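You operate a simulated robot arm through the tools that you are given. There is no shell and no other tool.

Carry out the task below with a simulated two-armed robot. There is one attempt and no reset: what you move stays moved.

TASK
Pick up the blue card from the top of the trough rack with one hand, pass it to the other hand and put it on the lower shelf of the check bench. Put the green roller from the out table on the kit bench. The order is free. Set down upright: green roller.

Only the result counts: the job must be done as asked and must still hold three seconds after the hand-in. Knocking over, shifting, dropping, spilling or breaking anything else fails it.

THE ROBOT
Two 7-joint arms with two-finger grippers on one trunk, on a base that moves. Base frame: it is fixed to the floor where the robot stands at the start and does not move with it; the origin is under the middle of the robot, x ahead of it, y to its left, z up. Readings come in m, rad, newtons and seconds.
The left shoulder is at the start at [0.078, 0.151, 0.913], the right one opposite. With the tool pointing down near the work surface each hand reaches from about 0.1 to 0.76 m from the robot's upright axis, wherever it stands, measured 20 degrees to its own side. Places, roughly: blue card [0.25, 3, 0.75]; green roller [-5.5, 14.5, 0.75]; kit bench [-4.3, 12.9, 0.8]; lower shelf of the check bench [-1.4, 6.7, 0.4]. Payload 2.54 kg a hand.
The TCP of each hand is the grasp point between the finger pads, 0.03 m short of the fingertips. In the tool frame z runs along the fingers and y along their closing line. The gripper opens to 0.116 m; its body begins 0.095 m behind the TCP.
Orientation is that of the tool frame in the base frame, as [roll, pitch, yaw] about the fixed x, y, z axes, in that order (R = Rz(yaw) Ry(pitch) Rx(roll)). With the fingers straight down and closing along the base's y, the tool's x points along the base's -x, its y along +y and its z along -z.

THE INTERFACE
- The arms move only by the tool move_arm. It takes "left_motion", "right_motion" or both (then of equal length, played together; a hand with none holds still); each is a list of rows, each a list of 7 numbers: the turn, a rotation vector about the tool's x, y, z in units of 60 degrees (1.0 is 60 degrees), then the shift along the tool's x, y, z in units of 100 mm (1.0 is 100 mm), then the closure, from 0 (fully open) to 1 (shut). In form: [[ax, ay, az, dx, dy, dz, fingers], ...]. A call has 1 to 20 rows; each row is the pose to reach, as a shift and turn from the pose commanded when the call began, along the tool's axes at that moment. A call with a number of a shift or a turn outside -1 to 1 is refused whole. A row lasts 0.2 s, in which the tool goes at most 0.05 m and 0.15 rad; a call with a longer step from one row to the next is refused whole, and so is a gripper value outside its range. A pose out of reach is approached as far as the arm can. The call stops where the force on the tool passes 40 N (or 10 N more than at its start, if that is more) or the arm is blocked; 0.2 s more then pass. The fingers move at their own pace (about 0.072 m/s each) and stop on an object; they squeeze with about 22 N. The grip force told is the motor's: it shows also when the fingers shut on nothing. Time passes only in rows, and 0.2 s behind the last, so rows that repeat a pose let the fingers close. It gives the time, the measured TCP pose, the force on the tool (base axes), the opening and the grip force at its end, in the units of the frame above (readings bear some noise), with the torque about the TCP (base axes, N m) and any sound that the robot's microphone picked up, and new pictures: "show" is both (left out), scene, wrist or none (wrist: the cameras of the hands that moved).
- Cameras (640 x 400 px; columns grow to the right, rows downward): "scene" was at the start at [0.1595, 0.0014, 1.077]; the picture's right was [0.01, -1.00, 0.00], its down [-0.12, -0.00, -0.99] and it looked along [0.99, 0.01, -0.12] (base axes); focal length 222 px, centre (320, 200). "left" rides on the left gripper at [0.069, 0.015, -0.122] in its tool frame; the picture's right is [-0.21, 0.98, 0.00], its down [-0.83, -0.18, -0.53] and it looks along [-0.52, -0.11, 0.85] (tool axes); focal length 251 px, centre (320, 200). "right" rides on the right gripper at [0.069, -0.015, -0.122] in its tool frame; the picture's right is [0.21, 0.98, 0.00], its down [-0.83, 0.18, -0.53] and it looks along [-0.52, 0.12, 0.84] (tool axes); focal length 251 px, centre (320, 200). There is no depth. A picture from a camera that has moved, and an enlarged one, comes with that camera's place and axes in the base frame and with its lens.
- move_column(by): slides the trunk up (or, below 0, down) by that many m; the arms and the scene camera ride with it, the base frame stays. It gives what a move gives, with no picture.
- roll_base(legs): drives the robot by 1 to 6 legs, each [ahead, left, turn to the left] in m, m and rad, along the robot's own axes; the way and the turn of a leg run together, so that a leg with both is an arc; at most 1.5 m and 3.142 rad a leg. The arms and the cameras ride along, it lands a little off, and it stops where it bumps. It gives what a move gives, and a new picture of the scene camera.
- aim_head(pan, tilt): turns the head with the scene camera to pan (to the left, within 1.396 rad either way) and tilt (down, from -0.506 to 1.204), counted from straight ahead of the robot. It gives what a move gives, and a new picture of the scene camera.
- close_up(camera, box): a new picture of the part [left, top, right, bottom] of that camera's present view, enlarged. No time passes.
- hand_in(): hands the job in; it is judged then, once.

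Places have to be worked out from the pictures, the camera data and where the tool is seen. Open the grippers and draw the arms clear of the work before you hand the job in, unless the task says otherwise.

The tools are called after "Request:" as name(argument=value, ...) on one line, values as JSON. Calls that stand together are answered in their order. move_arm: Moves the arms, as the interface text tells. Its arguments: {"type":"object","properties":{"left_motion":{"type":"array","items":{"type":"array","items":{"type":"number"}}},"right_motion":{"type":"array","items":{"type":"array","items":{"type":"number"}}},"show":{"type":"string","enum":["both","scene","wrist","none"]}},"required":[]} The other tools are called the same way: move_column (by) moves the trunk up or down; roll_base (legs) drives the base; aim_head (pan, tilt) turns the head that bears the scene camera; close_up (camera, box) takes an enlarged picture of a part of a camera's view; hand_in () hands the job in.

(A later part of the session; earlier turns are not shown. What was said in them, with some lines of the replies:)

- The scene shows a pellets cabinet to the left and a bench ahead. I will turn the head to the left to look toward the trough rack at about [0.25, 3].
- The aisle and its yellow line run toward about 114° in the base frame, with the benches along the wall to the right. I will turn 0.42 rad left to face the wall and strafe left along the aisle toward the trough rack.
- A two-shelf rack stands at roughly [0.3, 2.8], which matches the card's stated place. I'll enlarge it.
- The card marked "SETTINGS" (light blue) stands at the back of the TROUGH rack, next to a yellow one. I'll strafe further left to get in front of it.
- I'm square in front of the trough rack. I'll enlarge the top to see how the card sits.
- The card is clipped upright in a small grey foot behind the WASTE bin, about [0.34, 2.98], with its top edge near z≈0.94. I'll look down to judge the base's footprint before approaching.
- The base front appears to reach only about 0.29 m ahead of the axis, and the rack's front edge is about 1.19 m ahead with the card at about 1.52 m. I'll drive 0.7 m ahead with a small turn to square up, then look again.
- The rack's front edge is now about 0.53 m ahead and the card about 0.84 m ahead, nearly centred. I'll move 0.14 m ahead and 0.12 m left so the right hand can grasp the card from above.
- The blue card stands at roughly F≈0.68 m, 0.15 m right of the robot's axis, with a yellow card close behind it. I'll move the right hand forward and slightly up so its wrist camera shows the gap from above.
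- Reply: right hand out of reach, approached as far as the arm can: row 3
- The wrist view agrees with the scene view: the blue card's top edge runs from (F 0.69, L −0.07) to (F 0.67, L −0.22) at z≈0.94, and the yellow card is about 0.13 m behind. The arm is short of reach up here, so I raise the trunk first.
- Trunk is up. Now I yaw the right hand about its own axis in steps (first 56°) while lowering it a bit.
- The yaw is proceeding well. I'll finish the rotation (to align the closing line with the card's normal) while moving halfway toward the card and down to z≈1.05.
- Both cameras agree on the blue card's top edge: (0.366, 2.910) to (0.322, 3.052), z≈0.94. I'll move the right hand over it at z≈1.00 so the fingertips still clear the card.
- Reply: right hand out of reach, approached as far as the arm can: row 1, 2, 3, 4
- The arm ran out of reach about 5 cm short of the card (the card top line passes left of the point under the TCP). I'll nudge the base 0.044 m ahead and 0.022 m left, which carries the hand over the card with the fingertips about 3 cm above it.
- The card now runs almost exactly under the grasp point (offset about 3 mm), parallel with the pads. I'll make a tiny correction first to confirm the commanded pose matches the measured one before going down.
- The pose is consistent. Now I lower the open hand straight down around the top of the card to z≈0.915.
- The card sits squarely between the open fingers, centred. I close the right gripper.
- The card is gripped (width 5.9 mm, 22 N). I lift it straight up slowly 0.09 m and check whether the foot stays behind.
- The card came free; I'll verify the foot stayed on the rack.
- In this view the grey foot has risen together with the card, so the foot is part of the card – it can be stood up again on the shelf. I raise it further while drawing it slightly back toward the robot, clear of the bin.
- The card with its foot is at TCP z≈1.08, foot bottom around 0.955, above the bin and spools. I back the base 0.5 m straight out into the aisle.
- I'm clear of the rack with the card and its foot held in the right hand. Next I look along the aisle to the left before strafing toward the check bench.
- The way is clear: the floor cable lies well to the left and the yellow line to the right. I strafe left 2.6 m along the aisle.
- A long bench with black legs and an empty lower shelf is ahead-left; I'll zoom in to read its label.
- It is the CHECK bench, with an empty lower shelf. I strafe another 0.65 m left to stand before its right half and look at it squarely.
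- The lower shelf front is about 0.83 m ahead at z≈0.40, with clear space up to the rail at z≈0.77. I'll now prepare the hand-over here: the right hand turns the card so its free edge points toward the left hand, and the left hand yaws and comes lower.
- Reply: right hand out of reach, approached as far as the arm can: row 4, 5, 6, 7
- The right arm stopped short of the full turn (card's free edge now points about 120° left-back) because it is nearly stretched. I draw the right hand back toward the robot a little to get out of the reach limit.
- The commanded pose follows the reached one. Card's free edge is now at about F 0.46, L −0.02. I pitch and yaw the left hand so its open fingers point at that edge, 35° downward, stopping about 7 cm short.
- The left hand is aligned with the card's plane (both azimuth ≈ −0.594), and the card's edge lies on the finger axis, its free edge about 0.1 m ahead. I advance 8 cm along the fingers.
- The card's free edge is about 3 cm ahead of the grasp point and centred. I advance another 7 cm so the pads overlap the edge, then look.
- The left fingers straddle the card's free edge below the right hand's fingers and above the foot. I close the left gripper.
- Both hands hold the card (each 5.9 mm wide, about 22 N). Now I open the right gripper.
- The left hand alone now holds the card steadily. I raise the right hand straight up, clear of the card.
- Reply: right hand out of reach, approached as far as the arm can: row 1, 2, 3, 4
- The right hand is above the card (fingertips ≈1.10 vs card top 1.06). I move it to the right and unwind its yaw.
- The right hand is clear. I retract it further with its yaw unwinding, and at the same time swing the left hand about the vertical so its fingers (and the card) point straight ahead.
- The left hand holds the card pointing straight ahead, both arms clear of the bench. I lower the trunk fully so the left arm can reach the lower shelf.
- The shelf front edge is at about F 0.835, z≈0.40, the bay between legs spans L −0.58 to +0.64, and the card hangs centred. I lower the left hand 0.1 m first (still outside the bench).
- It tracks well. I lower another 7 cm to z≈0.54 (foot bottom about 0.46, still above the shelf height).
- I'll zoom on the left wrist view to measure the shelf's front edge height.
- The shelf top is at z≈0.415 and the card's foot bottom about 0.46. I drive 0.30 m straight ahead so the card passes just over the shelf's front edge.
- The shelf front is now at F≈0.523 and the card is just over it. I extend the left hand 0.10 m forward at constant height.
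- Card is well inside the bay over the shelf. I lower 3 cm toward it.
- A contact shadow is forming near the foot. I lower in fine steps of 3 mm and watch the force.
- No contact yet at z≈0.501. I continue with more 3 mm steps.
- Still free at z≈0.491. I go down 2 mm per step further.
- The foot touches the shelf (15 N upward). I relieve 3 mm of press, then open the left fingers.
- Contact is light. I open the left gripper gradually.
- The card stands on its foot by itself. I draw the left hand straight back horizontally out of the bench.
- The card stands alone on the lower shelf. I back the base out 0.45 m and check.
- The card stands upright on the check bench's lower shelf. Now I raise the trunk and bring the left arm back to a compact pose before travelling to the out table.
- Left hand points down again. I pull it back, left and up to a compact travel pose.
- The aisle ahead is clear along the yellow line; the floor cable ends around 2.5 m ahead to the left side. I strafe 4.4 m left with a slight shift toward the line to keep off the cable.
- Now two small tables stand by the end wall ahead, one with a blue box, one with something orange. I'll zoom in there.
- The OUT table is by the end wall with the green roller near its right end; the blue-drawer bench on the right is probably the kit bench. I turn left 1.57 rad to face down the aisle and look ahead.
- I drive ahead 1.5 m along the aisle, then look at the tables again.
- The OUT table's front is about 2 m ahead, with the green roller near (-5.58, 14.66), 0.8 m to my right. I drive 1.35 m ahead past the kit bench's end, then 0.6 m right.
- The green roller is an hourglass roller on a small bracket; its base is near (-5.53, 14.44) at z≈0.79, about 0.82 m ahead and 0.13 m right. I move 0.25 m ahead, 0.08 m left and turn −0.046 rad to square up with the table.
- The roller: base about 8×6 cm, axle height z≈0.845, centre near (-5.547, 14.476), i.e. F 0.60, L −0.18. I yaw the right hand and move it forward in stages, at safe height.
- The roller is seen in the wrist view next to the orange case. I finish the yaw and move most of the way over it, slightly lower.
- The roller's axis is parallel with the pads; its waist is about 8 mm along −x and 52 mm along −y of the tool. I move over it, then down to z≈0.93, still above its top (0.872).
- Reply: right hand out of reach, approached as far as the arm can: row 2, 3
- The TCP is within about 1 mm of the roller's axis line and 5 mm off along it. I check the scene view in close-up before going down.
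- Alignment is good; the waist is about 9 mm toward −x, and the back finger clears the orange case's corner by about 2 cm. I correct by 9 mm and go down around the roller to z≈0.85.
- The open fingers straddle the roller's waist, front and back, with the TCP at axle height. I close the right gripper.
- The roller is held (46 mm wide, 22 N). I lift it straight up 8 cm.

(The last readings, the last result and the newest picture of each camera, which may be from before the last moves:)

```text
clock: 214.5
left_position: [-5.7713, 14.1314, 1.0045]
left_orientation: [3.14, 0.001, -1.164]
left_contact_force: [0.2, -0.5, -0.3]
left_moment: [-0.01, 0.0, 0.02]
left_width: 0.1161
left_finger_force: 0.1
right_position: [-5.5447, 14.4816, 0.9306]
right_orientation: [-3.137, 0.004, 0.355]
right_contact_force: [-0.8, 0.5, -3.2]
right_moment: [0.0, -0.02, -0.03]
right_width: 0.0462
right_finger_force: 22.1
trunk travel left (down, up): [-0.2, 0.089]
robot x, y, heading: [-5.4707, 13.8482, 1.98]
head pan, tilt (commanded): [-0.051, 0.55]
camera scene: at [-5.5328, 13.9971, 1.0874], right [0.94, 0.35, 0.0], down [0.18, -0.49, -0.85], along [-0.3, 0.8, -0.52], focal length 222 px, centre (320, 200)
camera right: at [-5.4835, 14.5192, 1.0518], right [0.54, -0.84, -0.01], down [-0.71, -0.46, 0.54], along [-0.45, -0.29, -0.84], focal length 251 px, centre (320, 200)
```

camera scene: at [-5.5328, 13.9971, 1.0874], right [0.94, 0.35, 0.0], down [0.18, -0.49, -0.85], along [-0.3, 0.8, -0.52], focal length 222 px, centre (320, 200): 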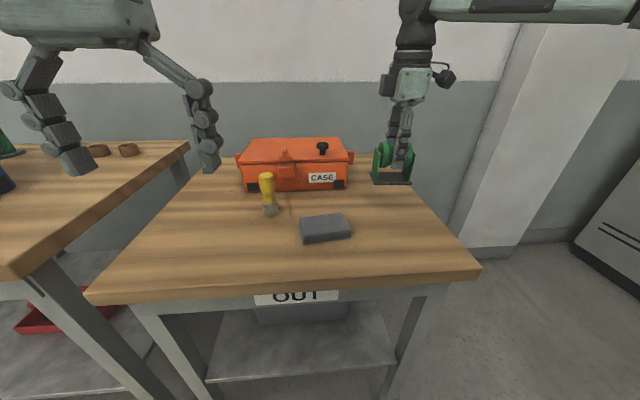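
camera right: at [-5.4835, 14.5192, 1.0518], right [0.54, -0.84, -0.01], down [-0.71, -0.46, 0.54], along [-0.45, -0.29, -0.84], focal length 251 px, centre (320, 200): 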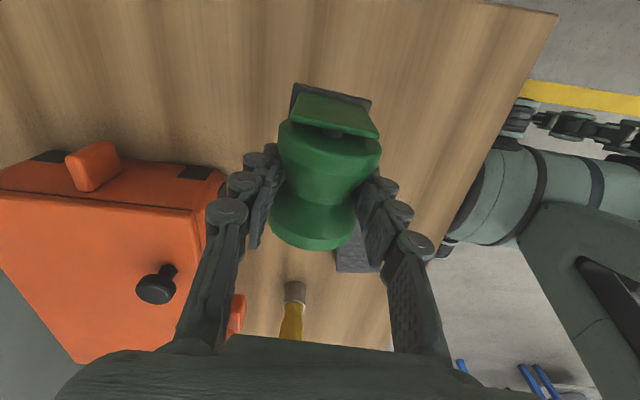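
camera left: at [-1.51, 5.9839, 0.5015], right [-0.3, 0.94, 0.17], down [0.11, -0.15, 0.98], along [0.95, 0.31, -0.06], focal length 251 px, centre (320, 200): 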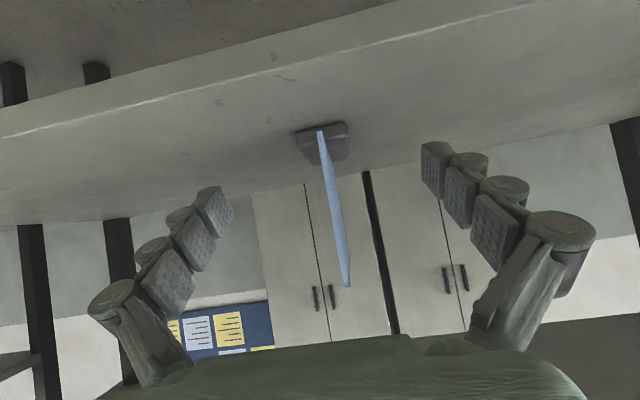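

The whole roller with its bracket came up. I back the base 0.6 m away from the OUT table.

Request:
roll_base(legs=[[-0.6, 0.0, 0.0]])

Request:
close_up(camera="scene", box=[240, 80, 560, 280])

```text
clock: 217.9
left_position: [-5.5274, 13.5824, 1.0033]
left_orientation: [3.142, 0.0, -1.183]
left_contact_force: [0.1, -0.3, -0.1]
left_moment: [0.04, -0.04, 0.01]
left_width: 0.1162
left_finger_force: 0.0
right_position: [-5.296, 13.9268, 0.9303]
right_orientation: [-3.136, 0.007, 0.338]
right_contact_force: [-0.3, 0.2, -2.7]
right_moment: [0.02, -0.02, 0.01]
right_width: 0.0463
right_finger_force: 22.6
trunk travel left (down, up): [-0.2, 0.089]
robot x, y, heading: [-5.2335, 13.2943, 1.962]
head pan, tilt (commanded): [-0.051, 0.55]
camera scene: at [-5.2936, 13.4421, 1.0875], right [0.94, 0.34, 0.0], down [0.17, -0.49, -0.85], along [-0.29, 0.8, -0.52], focal length 222 px, centre (320, 200)
```

scene: 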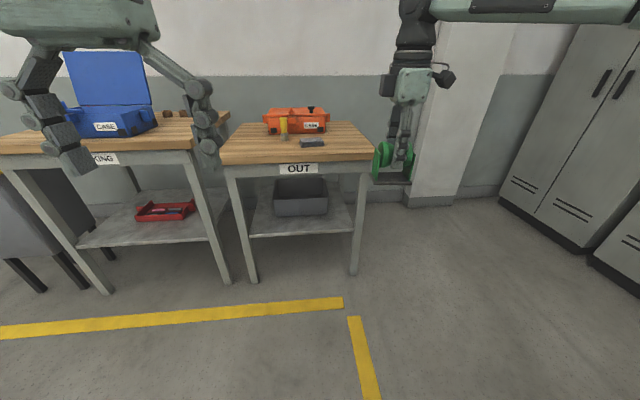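

```text
2.00 times, centred on (400, 180) of scene
camera zoom: at [-5.2936, 13.4421, 1.0875], right [0.94, 0.34, 0.0], down [0.17, -0.49, -0.85], along [-0.29, 0.8, -0.52], focal length 444 px, centre (160, 240)
```

zoom: 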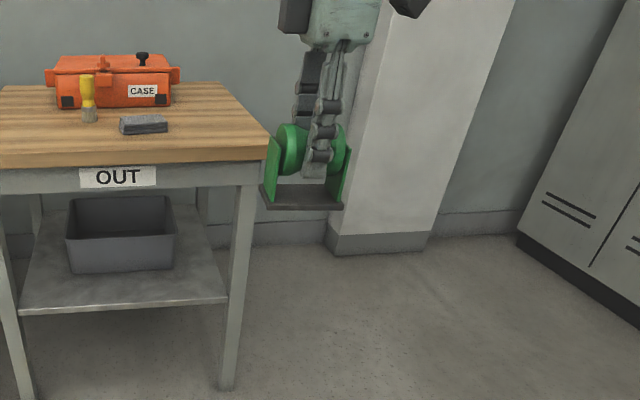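

The roller hangs upright and the OUT table's other items are undisturbed. I draw the right hand back 10 cm and up a bit for travel.

Request:
move_arm(right_motion=[[0, 0, 0, 0.01, 0.2, -0.16, 1], [0, 0, 0, 0.02, 0.4, -0.32, 1], [0, 0, 0, 0.03, 0.6, -0.48, 1], [0, 0, 0, 0.04, 0.8, -0.64, 1], [0, 0, 0, 0.05, 1.0, -0.8, 1]], show="none")

Request:
roll_base(legs=[[0.0, 0.55, 0.0], [-0.2, 0.0, 0.0]])

Request:
aim_head(pan=-1.2, tilt=0.4)

```text
clock: 219.1
left_position: [-5.5284, 13.5799, 1.004]
left_orientation: [-3.139, 0.001, -1.183]
left_contact_force: [0.8, -0.6, 0.1]
left_moment: [0.04, -0.01, 0.01]
left_width: 0.116
left_finger_force: 0.0
right_position: [-5.2599, 13.8343, 1.0096]
right_orientation: [-3.136, 0.006, 0.337]
right_contact_force: [-0.8, 0.1, -2.7]
right_moment: [-0.01, -0.01, 0.0]
right_width: 0.0464
right_finger_force: 22.0
trunk travel left (down, up): [-0.2, 0.089]
robot x, y, heading: [-5.2392, 13.2954, 1.966]
head pan, tilt (commanded): [-0.051, 0.55]
```

```text
clock: 226.0
left_position: [-5.9598, 13.1848, 1.0036]
left_orientation: [-3.14, 0.001, -1.179]
left_contact_force: [0.1, -1.0, 0.4]
left_moment: [0.0, 0.02, 0.03]
left_width: 0.1161
left_finger_force: 0.0
right_position: [-5.6898, 13.4397, 1.011]
right_orientation: [-3.137, 0.006, 0.34]
right_contact_force: [0.1, -0.9, -3.7]
right_moment: [0.01, 0.01, 0.0]
right_width: 0.0461
right_finger_force: 22.5
trunk travel left (down, up): [-0.2, 0.089]
robot x, y, heading: [-5.6656, 12.8964, 1.968]
head pan, tilt (commanded): [-0.051, 0.55]
camera scene: at [-5.7239, 13.0459, 1.0876], right [0.94, 0.34, 0.0], down [0.18, -0.49, -0.85], along [-0.29, 0.8, -0.52], focal length 222 px, centre (320, 200)
```

scene: 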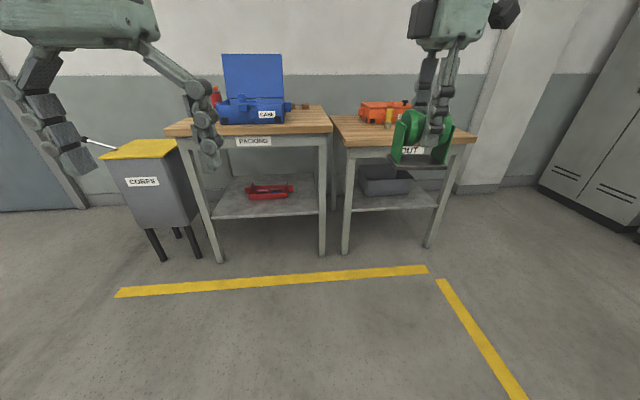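

```text
clock: 227.4
left_position: [-5.9596, 13.1845, 1.0034]
left_orientation: [-3.14, 0.0, -1.179]
left_contact_force: [0.5, 0.2, -0.6]
left_moment: [-0.01, 0.01, -0.03]
left_width: 0.1158
left_finger_force: 0.0
right_position: [-5.6915, 13.4395, 1.0088]
right_orientation: [-3.137, 0.006, 0.34]
right_contact_force: [0.1, -0.8, -2.3]
right_moment: [-0.04, -0.01, -0.01]
right_width: 0.0462
right_finger_force: 22.4
trunk travel left (down, up): [-0.2, 0.089]
robot x, y, heading: [-5.6661, 12.9, 1.968]
head pan, tilt (commanded): [-1.201, 0.4]
camera scene: at [-5.627, 13.026, 1.1012], right [0.69, -0.72, 0.0], down [-0.28, -0.27, -0.92], along [0.66, 0.64, -0.39], focal length 222 px, centre (320, 200)
```

scene: 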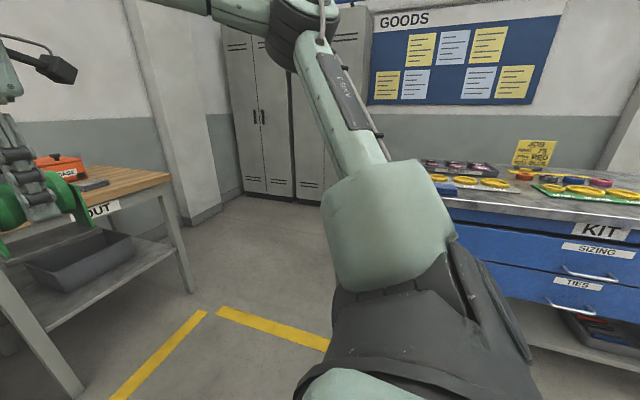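

The bench on the right is labelled KIT. I turn right 1.535 rad to face it, then strafe right 0.5 m.

Request:
roll_base(legs=[[0, 0, -1.535], [0, -0.5, 0]])

Request:
aim_head(pan=0.0, tilt=0.4)

```text
clock: 236.7
left_position: [-5.1783, 12.733, 1.004]
left_orientation: [-3.141, 0.001, -2.725]
left_contact_force: [0.7, 0.3, 1.0]
left_moment: [0.0, -0.03, 0.04]
left_width: 0.116
left_finger_force: 0.0
right_position: [-4.9174, 12.4715, 1.0093]
right_orientation: [-3.136, 0.005, -1.203]
right_contact_force: [-0.3, -0.5, -3.2]
right_moment: [0.02, -0.01, -0.02]
right_width: 0.0463
right_finger_force: 22.1
trunk travel left (down, up): [-0.2, 0.089]
robot x, y, heading: [-5.4597, 12.4339, 0.422]
head pan, tilt (commanded): [-1.201, 0.4]
camera scene: at [-5.33, 12.3967, 1.1012], right [-0.7, -0.71, 0.0], down [-0.28, 0.27, -0.92], along [0.65, -0.65, -0.39], focal length 222 px, centre (320, 200)
```

scene: 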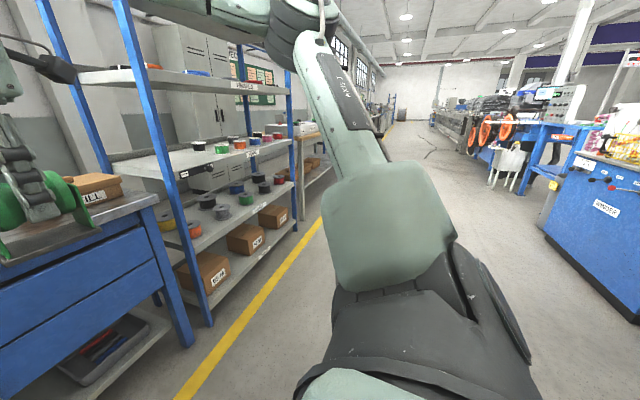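

```text
clock: 238.1
left_position: [-5.1793, 12.7341, 1.0031]
left_orientation: [-3.14, -0.001, -2.724]
left_contact_force: [-0.2, 0.4, -0.3]
left_moment: [-0.03, -0.01, 0.01]
left_width: 0.116
left_finger_force: 0.1
right_position: [-4.9168, 12.4714, 1.0094]
right_orientation: [-3.135, 0.004, -1.204]
right_contact_force: [-0.7, -0.4, -3.4]
right_moment: [0.04, -0.01, -0.04]
right_width: 0.0461
right_finger_force: 22.0
trunk travel left (down, up): [-0.2, 0.089]
robot x, y, heading: [-5.4584, 12.4328, 0.423]
head pan, tilt (commanded): [0.0, 0.4]
camera scene: at [-5.3113, 12.4997, 1.1012], right [0.41, -0.91, 0.0], down [-0.36, -0.16, -0.92], along [0.84, 0.38, -0.39], focal length 222 px, centre (320, 200)
```

scene: 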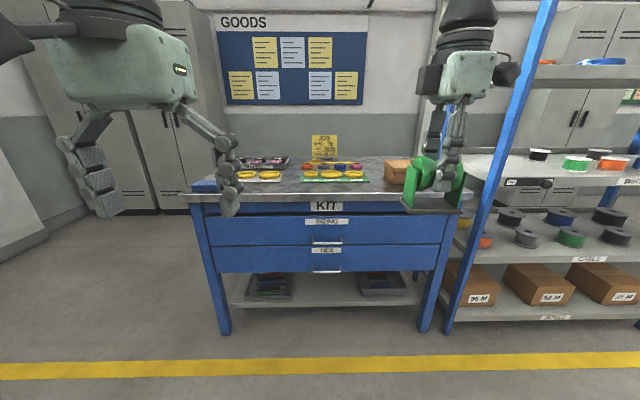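

The KIT bench is straight ahead, its front about 0.96 m away. I zoom in on its top to find free space.

Request:
close_up(camera="scene", box=[180, 120, 480, 240])

```text
2.13 times, centred on (330, 180) of scene
camera zoom: at [-5.3113, 12.4997, 1.1012], right [0.41, -0.91, 0.0], down [-0.36, -0.16, -0.92], along [0.84, 0.38, -0.39], focal length 474 px, centre (299, 243)
```

zoom: 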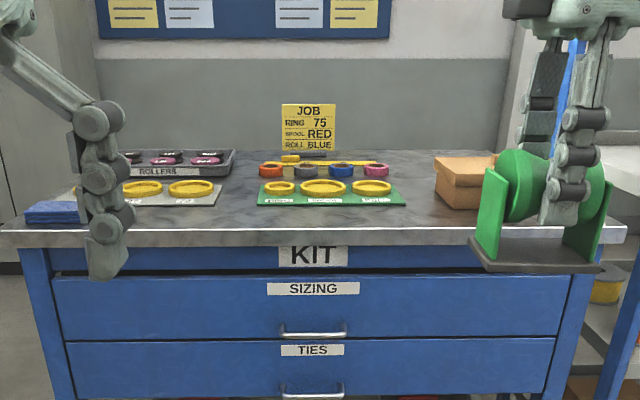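

The bench top has trays in the middle and left and a brown box at right; the right end is hidden behind my hand. I raise the trunk and move the right hand aside a bit to see the right end of the bench.

Request:
move_column(by=0.085)

Request:
roll_base(legs=[[0.15, -0.3, 0.01]])

Request:
aim_head(pan=0.1, tilt=0.6)

```text
clock: 239.3
left_position: [-5.1774, 12.7349, 1.0881]
left_orientation: [-3.14, -0.001, -2.723]
left_contact_force: [0.0, 0.6, -0.4]
left_moment: [0.01, -0.02, 0.0]
left_width: 0.1161
left_finger_force: 0.1
right_position: [-4.9166, 12.4714, 1.0956]
right_orientation: [-3.136, 0.005, -1.204]
right_contact_force: [0.4, -0.7, -2.7]
right_moment: [0.01, 0.05, 0.0]
right_width: 0.0463
right_finger_force: 21.9
trunk travel left (down, up): [-0.285, 0.004]
robot x, y, heading: [-5.458, 12.4327, 0.421]
head pan, tilt (commanded): [0.0, 0.4]
```

```text
clock: 242.8
left_position: [-4.9205, 12.5284, 1.0891]
left_orientation: [-3.141, 0.0, -2.716]
left_contact_force: [-0.3, 0.1, -0.3]
left_moment: [0.02, -0.01, -0.01]
left_width: 0.116
left_finger_force: 0.0
right_position: [-4.6563, 12.2674, 1.0948]
right_orientation: [-3.135, 0.007, -1.195]
right_contact_force: [-0.4, -0.5, -3.0]
right_moment: [0.0, 0.01, -0.03]
right_width: 0.0463
right_finger_force: 21.1
trunk travel left (down, up): [-0.285, 0.004]
robot x, y, heading: [-5.1952, 12.2237, 0.43]
head pan, tilt (commanded): [0.0, 0.4]
camera scene: at [-5.051, 12.2915, 1.1861], right [0.42, -0.91, 0.0], down [-0.35, -0.16, -0.92], along [0.84, 0.38, -0.39], focal length 222 px, centre (320, 200)
```

scene: 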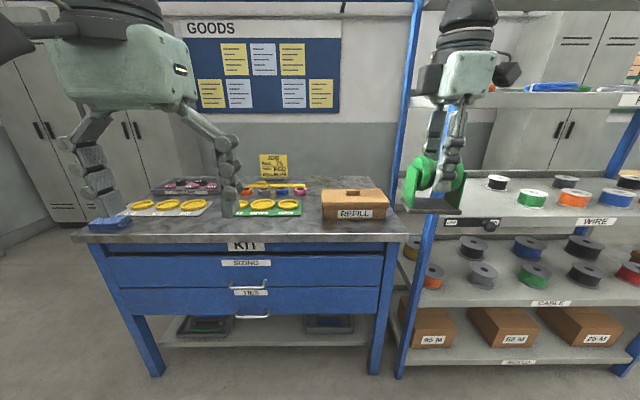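

```text
clock: 243.5
left_position: [-4.9203, 12.5266, 1.0894]
left_orientation: [-3.139, -0.001, -2.715]
left_contact_force: [0.2, -0.3, -0.3]
left_moment: [0.01, -0.03, 0.0]
left_width: 0.1163
left_finger_force: 0.1
right_position: [-4.6564, 12.2678, 1.0948]
right_orientation: [-3.137, 0.007, -1.195]
right_contact_force: [-0.4, -0.1, -2.6]
right_moment: [0.0, -0.02, 0.01]
right_width: 0.0461
right_finger_force: 21.9
trunk travel left (down, up): [-0.285, 0.004]
robot x, y, heading: [-5.1937, 12.2269, 0.426]
head pan, tilt (commanded): [0.099, 0.6]
camera scene: at [-5.059, 12.2976, 1.168], right [0.51, -0.86, 0.0], down [-0.49, -0.29, -0.83], along [0.71, 0.42, -0.56], focal length 222 px, centre (320, 200)
```

scene: 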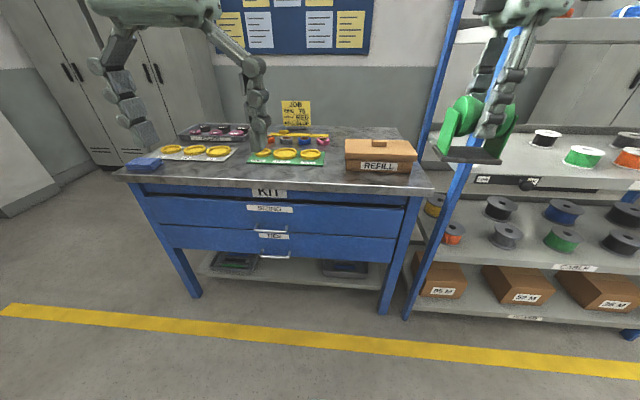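

Request:
close_up(camera="scene", box=[110, 90, 450, 210])

```text
1.88 times, centred on (280, 150) of scene
camera zoom: at [-5.059, 12.2976, 1.168], right [0.51, -0.86, 0.0], down [-0.49, -0.29, -0.83], along [0.71, 0.42, -0.56], focal length 418 px, centre (395, 294)
```

zoom: 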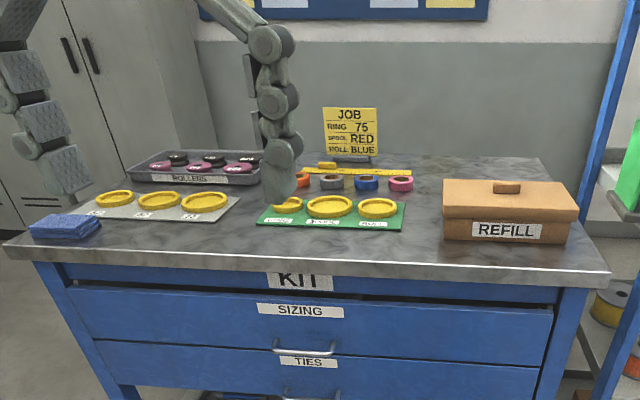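

I zoom on the gap between the green tray and the REFILL box and on the area behind the box.

Request:
close_up(camera="scene", box=[300, 110, 460, 210])

```text
4.00 times, centred on (380, 160) of scene
camera zoom: at [-5.059, 12.2976, 1.168], right [0.51, -0.86, 0.0], down [-0.49, -0.29, -0.83], along [0.71, 0.42, -0.56], focal length 888 px, centre (80, 360)
```

zoom: 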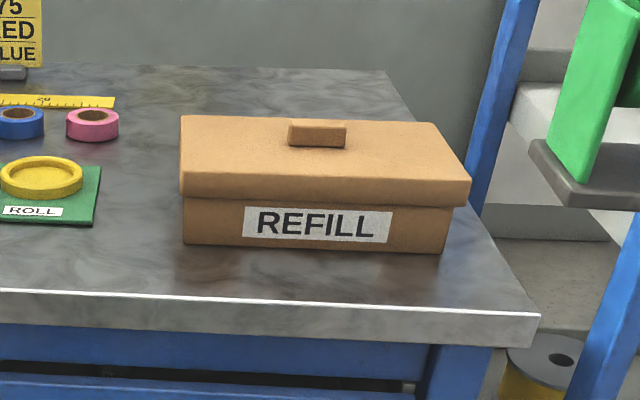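

There's a clear front strip about 10–12 cm deep, with an 8.6 cm gap between the green tray and the REFILL box; I'll set the roller there, centred near (-4.443, 12.608). I move the base 0.27 m ahead and 0.20 m left.

Request:
roll_base(legs=[[0.27, 0.2, 0.0]])

Request:
close_up(camera="right", box=[0, 0, 640, 400])

```text
clock: 246.0
left_position: [-4.7574, 12.822, 1.0873]
left_orientation: [-3.139, -0.001, -2.716]
left_contact_force: [-0.1, 0.0, 0.2]
left_moment: [-0.01, 0.05, -0.02]
left_width: 0.116
left_finger_force: 0.0
right_position: [-4.494, 12.5623, 1.0951]
right_orientation: [-3.136, 0.006, -1.193]
right_contact_force: [1.4, 0.3, -3.0]
right_moment: [0.03, 0.01, 0.02]
right_width: 0.0463
right_finger_force: 21.7
trunk travel left (down, up): [-0.285, 0.004]
robot x, y, heading: [-5.0347, 12.5179, 0.431]
head pan, tilt (commanded): [0.099, 0.6]
camera scene: at [-4.8963, 12.5931, 1.1679], right [0.51, -0.86, 0.0], down [-0.49, -0.29, -0.82], along [0.71, 0.42, -0.57], focal length 222 px, centre (320, 200)
```

scene: 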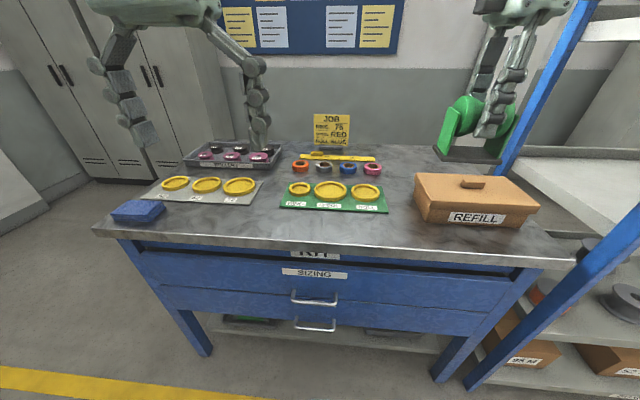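

```text
1.00 times, centred on (320, 200) of right (not enlarged: the box is as wide or as high as the picture)
camera zoom: at [-4.4537, 12.5027, 1.2166], right [-0.83, -0.56, -0.01], down [-0.47, 0.7, 0.54], along [-0.3, 0.45, -0.84], focal length 251 px, centre (320, 200)
```

zoom: 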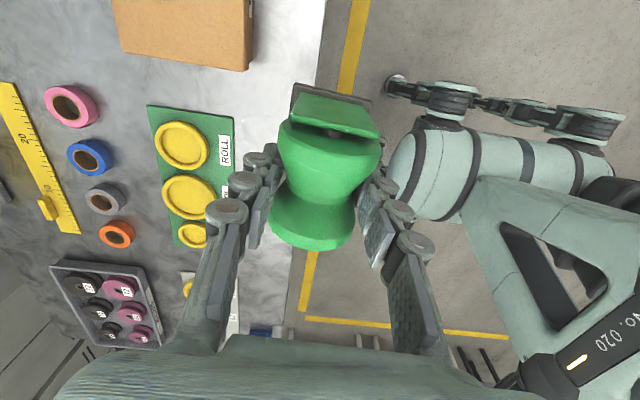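

From the wrist view: the bench's front edge is 13 mm beyond the TCP line, the REFILL box corner is at tool (x +0.011, y −0.107) and the tray corner at (−0.062, −0.126). I move to tool offset (−0.035, −0.064), lowering 9 cm to stay well above everything.

Request:
move_arm(right_motion=[[0, 0, 0, -0.09, -0.16, 0.22, 1], [0, 0, 0, -0.18, -0.32, 0.45, 1], [0, 0, 0, -0.26, -0.48, 0.68, 1], [0, 0, 0, -0.35, -0.64, 0.9, 1], [0, 0, 0, -0.35, -0.64, 0.9, 1]], show="both")

```text
clock: 247.2
left_position: [-4.7581, 12.8227, 1.0893]
left_orientation: [-3.141, 0.0, -2.716]
left_contact_force: [-0.1, -0.1, 0.1]
left_moment: [-0.03, -0.01, 0.0]
left_width: 0.1161
left_finger_force: 0.0
right_position: [-4.4463, 12.6185, 1.0049]
right_orientation: [-3.137, 0.005, -1.196]
right_contact_force: [0.0, -0.3, -3.8]
right_moment: [-0.04, -0.02, -0.01]
right_width: 0.0462
right_finger_force: 21.6
trunk travel left (down, up): [-0.285, 0.004]
robot x, y, heading: [-5.0345, 12.5206, 0.429]
head pan, tilt (commanded): [0.099, 0.6]
camera scene: at [-4.8968, 12.5927, 1.168], right [0.51, -0.86, 0.0], down [-0.49, -0.29, -0.83], along [0.71, 0.42, -0.56], focal length 222 px, centre (320, 200)
camera right: at [-4.4076, 12.5587, 1.1266], right [-0.83, -0.56, -0.01], down [-0.47, 0.7, 0.54], along [-0.3, 0.45, -0.84], focal length 251 px, centre (320, 200)
```

scene: 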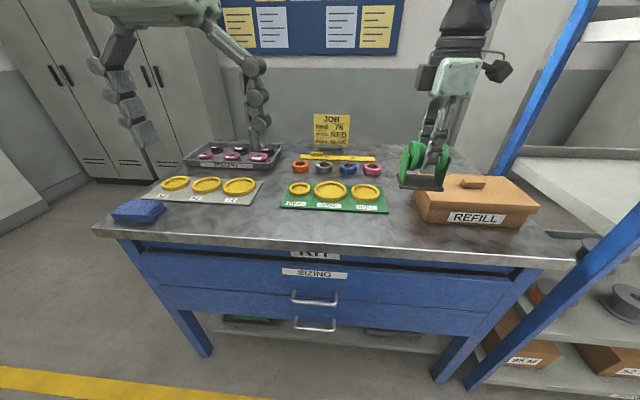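
right: 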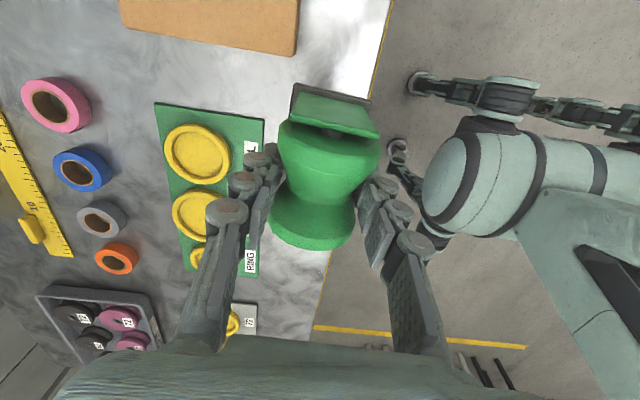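

The wrist view matches: base clears the REFILL box corner and the tray, with about 2 cm to the bench edge. I shift 6 mm more to the left and lower 10 cm.

Request:
move_arm(right_motion=[[0, 0, 0, -0.06, 0, 0.2, 1], [0, 0, 0, -0.06, 0, 0.4, 1], [0, 0, 0, -0.06, 0, 0.6, 1], [0, 0, 0, -0.06, 0, 0.8, 1], [0, 0, 0, -0.06, 0, 1.0, 1]], show="both")

Request:
close_up(camera="scene", box=[330, 110, 570, 260])

```text
clock: 248.4
left_position: [-4.7569, 12.8228, 1.0881]
left_orientation: [-3.139, 0.001, -2.713]
left_contact_force: [-0.1, 0.7, 0.7]
left_moment: [0.01, 0.03, 0.01]
left_width: 0.116
left_finger_force: 0.1
right_position: [-4.4506, 12.6254, 0.9045]
right_orientation: [-3.137, 0.006, -1.194]
right_contact_force: [0.1, 0.0, -3.1]
right_moment: [-0.03, -0.01, 0.0]
right_width: 0.0463
right_finger_force: 22.0
trunk travel left (down, up): [-0.285, 0.004]
robot x, y, heading: [-5.0339, 12.5192, 0.434]
head pan, tilt (commanded): [0.099, 0.6]
camera scene: at [-4.8963, 12.5929, 1.1679], right [0.51, -0.86, 0.0], down [-0.49, -0.29, -0.82], along [0.71, 0.42, -0.57], focal length 222 px, centre (320, 200)
camera right: at [-4.4099, 12.5652, 1.0263], right [-0.83, -0.56, -0.01], down [-0.47, 0.7, 0.54], along [-0.3, 0.45, -0.84], focal length 251 px, centre (320, 200)
```

scene: 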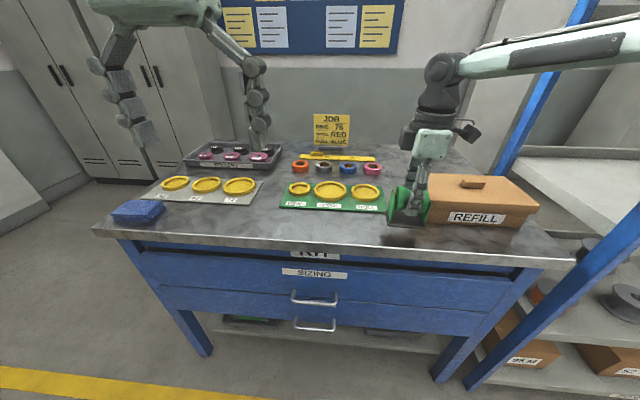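
right: 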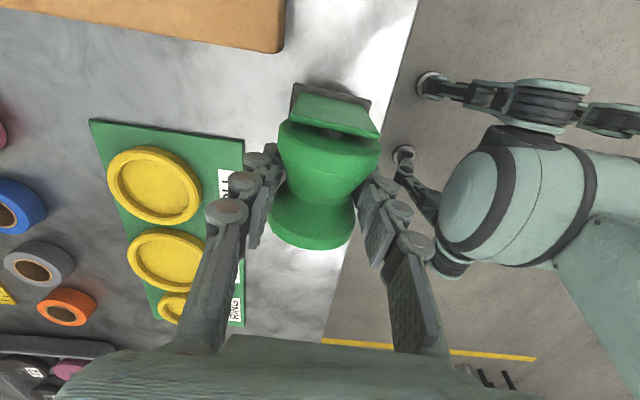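

```text
2.67 times, centred on (450, 185) of scene
camera zoom: at [-4.8963, 12.5929, 1.1679], right [0.51, -0.86, 0.0], down [-0.49, -0.29, -0.82], along [0.71, 0.42, -0.57], focal length 592 px, centre (-27, 240)
```

zoom: 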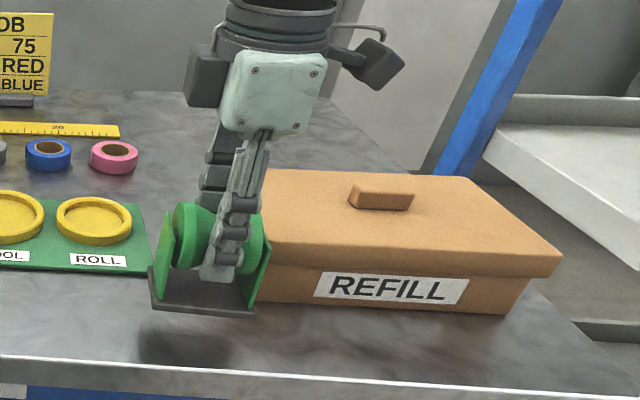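

About 4 cm remain to the bench, and clearances hold. I lower 3 cm more.

Request:
move_arm(right_motion=[[0, 0, 0, 0, 0, 0.1, 1], [0, 0, 0, 0, 0, 0.2, 1], [0, 0, 0, 0, 0, 0.3, 1]], show="wrist")

Request:
close_up(camera="scene", box=[330, 110, 570, 260])

```text
clock: 249.2
left_position: [-4.7572, 12.8217, 1.0876]
left_orientation: [-3.14, 0.001, -2.716]
left_contact_force: [0.2, 0.0, 0.4]
left_moment: [0.02, 0.02, 0.0]
left_width: 0.116
left_finger_force: 0.0
right_position: [-4.4512, 12.6253, 0.8753]
right_orientation: [-3.135, 0.005, -1.193]
right_contact_force: [-0.2, 0.3, -3.4]
right_moment: [0.0, 0.01, 0.02]
right_width: 0.0461
right_finger_force: 22.1
trunk travel left (down, up): [-0.285, 0.004]
robot x, y, heading: [-5.0328, 12.5197, 0.433]
head pan, tilt (commanded): [0.099, 0.6]
camera right: at [-4.4099, 12.5652, 0.9966], right [-0.83, -0.56, -0.01], down [-0.47, 0.7, 0.54], along [-0.3, 0.45, -0.84], focal length 251 px, centre (320, 200)
```

right: 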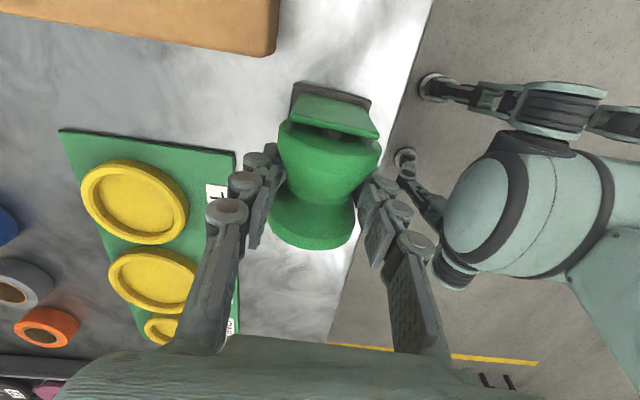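

```text
2.67 times, centred on (450, 185) of scene
camera zoom: at [-4.8963, 12.5928, 1.1679], right [0.51, -0.86, 0.0], down [-0.49, -0.29, -0.82], along [0.71, 0.42, -0.57], focal length 592 px, centre (-27, 240)
```

zoom: 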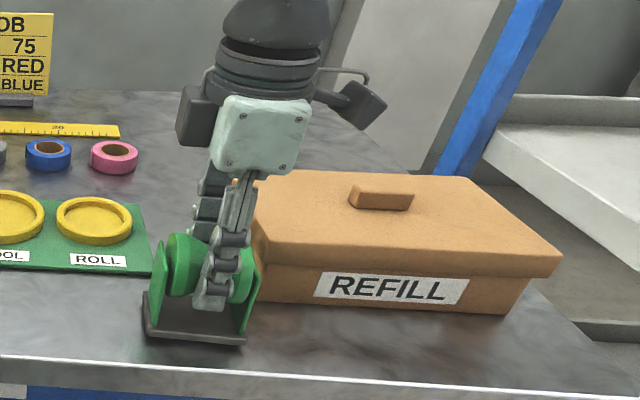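

Close to the surface and clear of neighbours. I lower in 3 mm steps watching the force (baseline about −3 N from the roller's weight).

Request:
move_arm(right_motion=[[0, 0, 0, 0, 0, 0.03, 1], [0, 0, 0, 0, 0, 0.06, 1], [0, 0, 0, 0, 0, 0.09, 1], [0, 0, 0, 0, 0, 0.12, 1]], show="wrist")

```text
clock: 250.2
left_position: [-4.7586, 12.8216, 1.0904]
left_orientation: [-3.138, 0.002, -2.717]
left_contact_force: [0.5, -0.6, -0.9]
left_moment: [-0.01, -0.04, 0.01]
left_width: 0.116
left_finger_force: 0.0
right_position: [-4.4497, 12.6258, 0.8657]
right_orientation: [-3.133, 0.006, -1.196]
right_contact_force: [-0.9, -0.6, 14.6]
right_moment: [0.0, 0.0, 0.0]
right_width: 0.0471
right_finger_force: 21.8
trunk travel left (down, up): [-0.285, 0.004]
robot x, y, heading: [-5.04, 12.5189, 0.428]
head pan, tilt (commanded): [0.099, 0.6]
camera right: at [-4.41, 12.5653, 0.9877], right [-0.83, -0.56, -0.01], down [-0.47, 0.7, 0.54], along [-0.29, 0.45, -0.84], focal length 251 px, centre (320, 200)
```

right: 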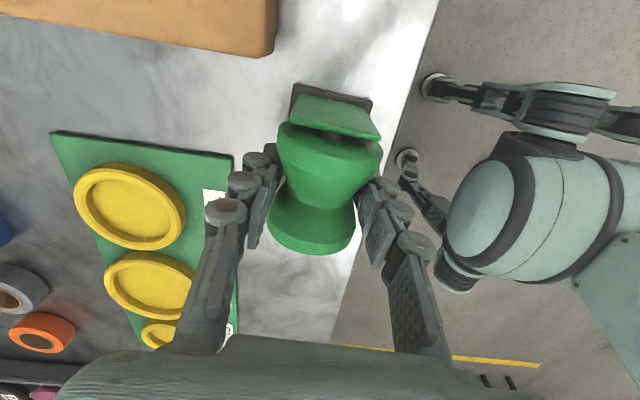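

The base touches down (about 18 N). I relieve 2 mm and then open the fingers part-way.

Request:
move_arm(right_motion=[[0, 0, 0, 0, 0, -0.02, 1], [0, 0, 0, 0, 0, -0.02, 1]], show="none")

Request:
move_arm(right_motion=[[0, 0, 0, 0, 0, 0, 0.58], [0, 0, 0, 0, 0, 0, 0.5], [0, 0, 0, 0, 0, 0, 0.4], [0, 0, 0, 0, 0, 0, 0.3], [0, 0, 0, 0, 0, 0, 0.3], [0, 0, 0, 0, 0, 0, 0.3]], show="both")

Request:
close_up(camera="scene", box=[330, 110, 570, 260])

```text
clock: 250.8
left_position: [-4.758, 12.8226, 1.0892]
left_orientation: [-3.14, 0.001, -2.715]
left_contact_force: [0.1, -0.1, -0.8]
left_moment: [-0.02, 0.0, -0.01]
left_width: 0.1157
left_finger_force: 0.1
right_position: [-4.4483, 12.6252, 0.8649]
right_orientation: [-3.136, 0.005, -1.195]
right_contact_force: [2.3, 1.1, 4.0]
right_moment: [0.22, -0.22, 0.02]
right_width: 0.0461
right_finger_force: 22.5
trunk travel left (down, up): [-0.285, 0.004]
robot x, y, heading: [-5.0327, 12.5202, 0.427]
head pan, tilt (commanded): [0.099, 0.6]
```

```text
clock: 252.2
left_position: [-4.7575, 12.822, 1.0878]
left_orientation: [-3.14, 0.003, -2.716]
left_contact_force: [0.2, -0.2, 0.1]
left_moment: [0.01, -0.03, -0.04]
left_width: 0.1161
left_finger_force: 0.1
right_position: [-4.4508, 12.6254, 0.8657]
right_orientation: [-3.136, 0.005, -1.194]
right_contact_force: [-0.4, -0.4, 0.3]
right_moment: [0.02, -0.02, -0.02]
right_width: 0.0813
right_finger_force: 0.0
trunk travel left (down, up): [-0.285, 0.004]
robot x, y, heading: [-5.0304, 12.5214, 0.433]
head pan, tilt (commanded): [0.099, 0.6]
camera scene: at [-4.8967, 12.5928, 1.168], right [0.51, -0.86, 0.0], down [-0.49, -0.29, -0.83], along [0.71, 0.42, -0.56], focal length 222 px, centre (320, 200)
camera right: at [-4.4096, 12.5657, 0.9877], right [-0.83, -0.56, -0.01], down [-0.47, 0.7, 0.54], along [-0.3, 0.45, -0.84], focal length 251 px, centre (320, 200)
```

scene: 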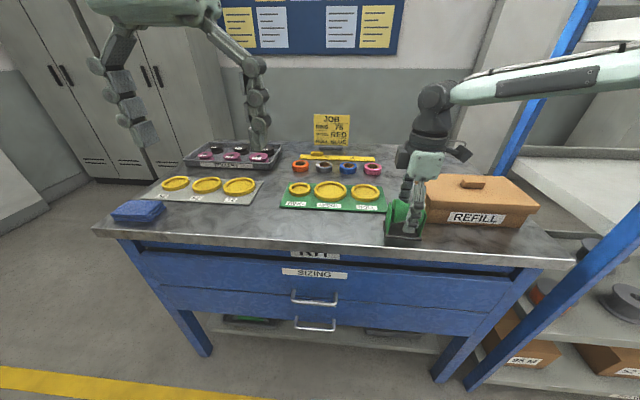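
right: 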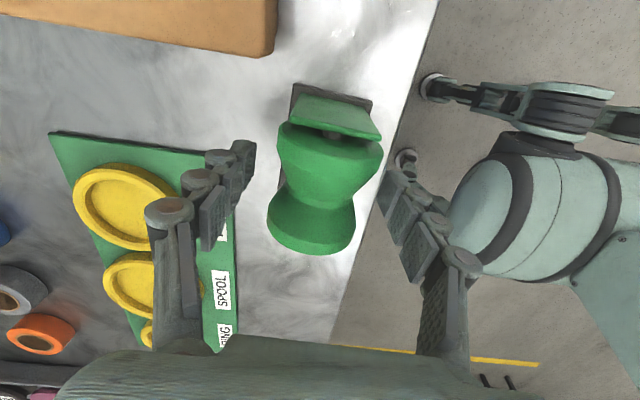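

```text
2.67 times, centred on (450, 185) of scene
camera zoom: at [-4.8967, 12.5928, 1.168], right [0.51, -0.86, 0.0], down [-0.49, -0.29, -0.83], along [0.71, 0.42, -0.56], focal length 592 px, centre (-27, 240)
```

zoom: 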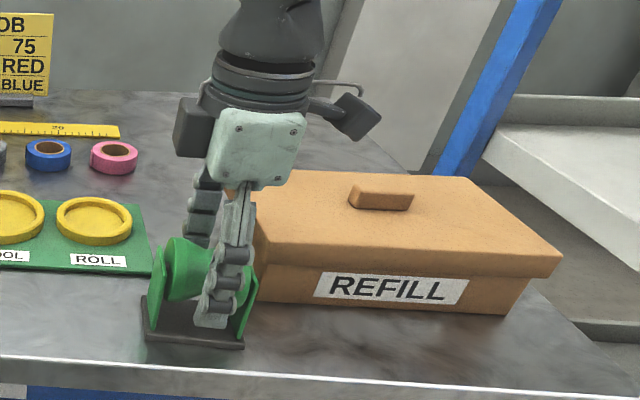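

The roller stands free, fingers open to 81 mm. I raise the right hand straight up 10 cm.

Request:
move_arm(right_motion=[[0, 0, 0, 0, 0, -0.1, 0.3], [0, 0, 0, 0, 0, -0.3, 0.3], [0, 0, 0, 0, 0, -0.55, 0.3], [0, 0, 0, 0, 0, -0.8, 0.3], [0, 0, 0, 0, 0, -1.0, 0.3]], show="both")

Request:
close_up(camera="scene", box=[330, 110, 570, 260])

```text
clock: 253.4
left_position: [-4.7575, 12.8225, 1.0891]
left_orientation: [-3.141, -0.001, -2.715]
left_contact_force: [0.4, -0.6, -0.9]
left_moment: [0.01, 0.02, 0.0]
left_width: 0.1157
left_finger_force: 0.2
right_position: [-4.4506, 12.6256, 0.9648]
right_orientation: [-3.136, 0.006, -1.193]
right_contact_force: [0.5, 0.9, 0.3]
right_moment: [0.01, 0.01, -0.01]
right_width: 0.0815
right_finger_force: 0.1
trunk travel left (down, up): [-0.285, 0.004]
robot x, y, heading: [-5.0344, 12.5183, 0.435]
head pan, tilt (commanded): [0.099, 0.6]
camera scene: at [-4.8968, 12.5928, 1.168], right [0.51, -0.86, 0.0], down [-0.49, -0.29, -0.83], along [0.71, 0.42, -0.56], focal length 222 px, centre (320, 200)
camera right: at [-4.4098, 12.5661, 1.0878], right [-0.83, -0.56, -0.01], down [-0.47, 0.7, 0.54], along [-0.3, 0.45, -0.84], focal length 251 px, centre (320, 200)
```

scene: 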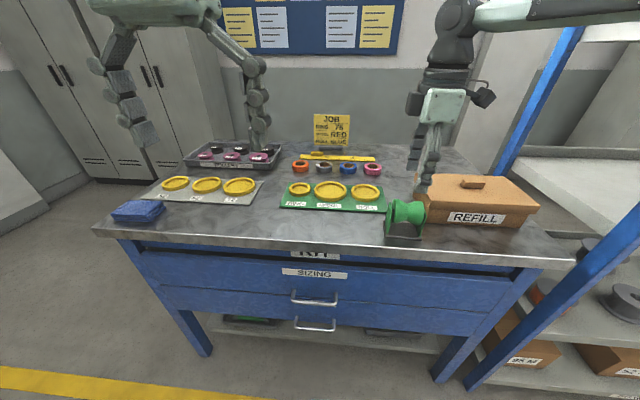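
right: 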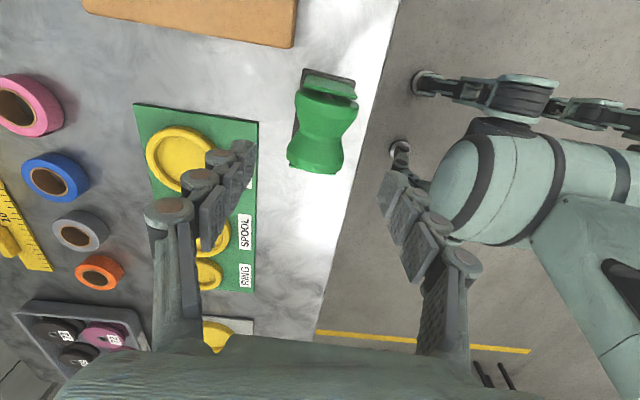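

```text
2.67 times, centred on (450, 185) of scene
camera zoom: at [-4.8968, 12.5928, 1.168], right [0.51, -0.86, 0.0], down [-0.49, -0.29, -0.83], along [0.71, 0.42, -0.56], focal length 592 px, centre (-27, 240)
```

zoom: 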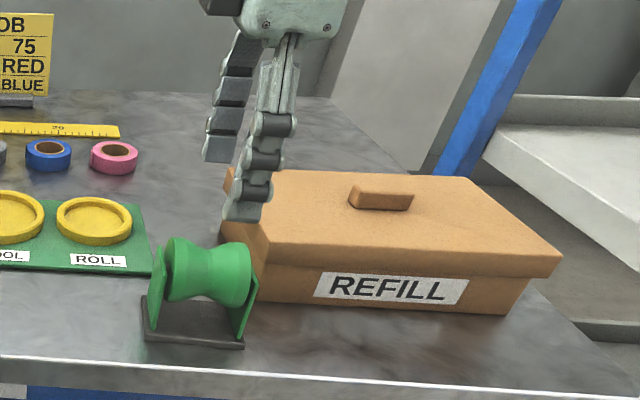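

The green roller stands upright on the kit bench, untouched neighbours. I raise a little further, open the gripper fully and then back the base away.

Request:
move_arm(right_motion=[[0, 0, 0, 0, 0, -0.25, 0.3], [0, 0, 0, 0, 0, -0.5, 0.3], [0, 0, 0, 0, 0, -0.5, 0.0], [0, 0, 0, 0, 0, -0.5, 0.0]], show="none")

Request:
roll_base(legs=[[-0.45, 0.0, 0.0]])

Request:
close_up(camera="scene", box=[200, 80, 520, 280])

```text
clock: 254.4
left_position: [-4.7587, 12.8218, 1.0894]
left_orientation: [-3.139, 0.001, -2.714]
left_contact_force: [0.1, -0.3, 0.1]
left_moment: [-0.01, 0.02, 0.02]
left_width: 0.1163
left_finger_force: 0.0
right_position: [-4.4496, 12.6269, 1.0154]
right_orientation: [-3.138, 0.005, -1.195]
right_contact_force: [0.3, -0.7, -0.3]
right_moment: [-0.02, -0.01, -0.01]
right_width: 0.1157
right_finger_force: 0.0
trunk travel left (down, up): [-0.285, 0.004]
robot x, y, heading: [-5.0359, 12.5185, 0.43]
head pan, tilt (commanded): [0.099, 0.6]
```

```text
clock: 257.2
left_position: [-5.1678, 12.6318, 1.0885]
left_orientation: [-3.139, 0.0, -2.728]
left_contact_force: [-0.2, 0.3, 0.3]
left_moment: [0.0, -0.04, 0.01]
left_width: 0.1161
left_finger_force: 0.0
right_position: [-4.8625, 12.4321, 1.0148]
right_orientation: [-3.137, 0.005, -1.207]
right_contact_force: [0.0, -0.6, 0.5]
right_moment: [-0.01, -0.04, 0.0]
right_width: 0.116
right_finger_force: 0.1
trunk travel left (down, up): [-0.285, 0.004]
robot x, y, heading: [-5.4473, 12.3284, 0.42]
head pan, tilt (commanded): [0.099, 0.6]
camera scene: at [-5.3098, 12.4036, 1.1681], right [0.5, -0.87, 0.0], down [-0.49, -0.28, -0.83], along [0.72, 0.41, -0.56], focal length 222 px, centre (320, 200)
```

scene: 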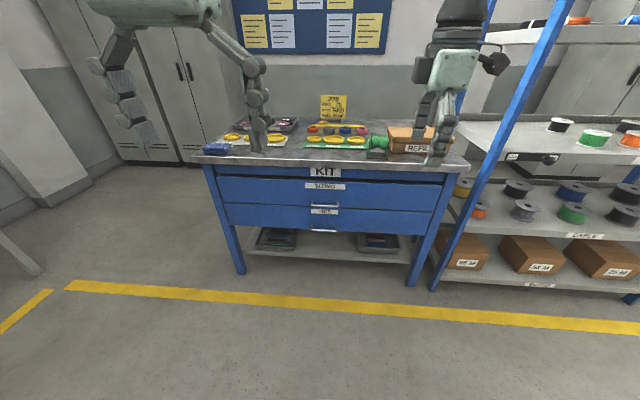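

```text
2.00 times, centred on (360, 180) of scene
camera zoom: at [-5.3098, 12.4036, 1.1681], right [0.5, -0.87, 0.0], down [-0.49, -0.28, -0.83], along [0.72, 0.41, -0.56], focal length 444 px, centre (240, 240)
```

zoom: 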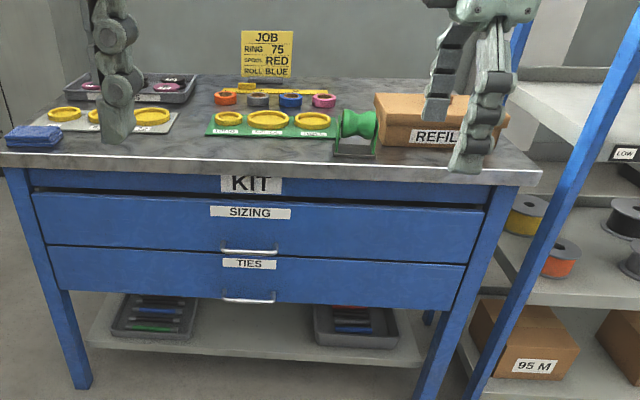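

The green roller stands upright on the kit bench, and the card was last seen standing on the check bench's lower shelf. Both grippers are open and empty and the arms are clear, so I hand in.

Request:
hand_in()

```text
The job is handed in.
```

I did both parts of the task and handed the job in. I don't have the judge's result yet.

- **Blue card:** I lifted it off the trough rack with the right hand and passed it to the left. The left hand stood it on its foot on the lower shelf of the check bench. It was standing when I drove away, and I didn't go back to look again before hand-in.
- **Green roller:** I set it upright near the front edge of the kit bench, in the gap between the green tray and the REFILL box. In the last picture before hand-in it was upright and its neighbours looked unmoved.

I saw no other object moved, knocked over or dropped. At hand-in both grippers were open and empty, and the arms were clear of the bench.
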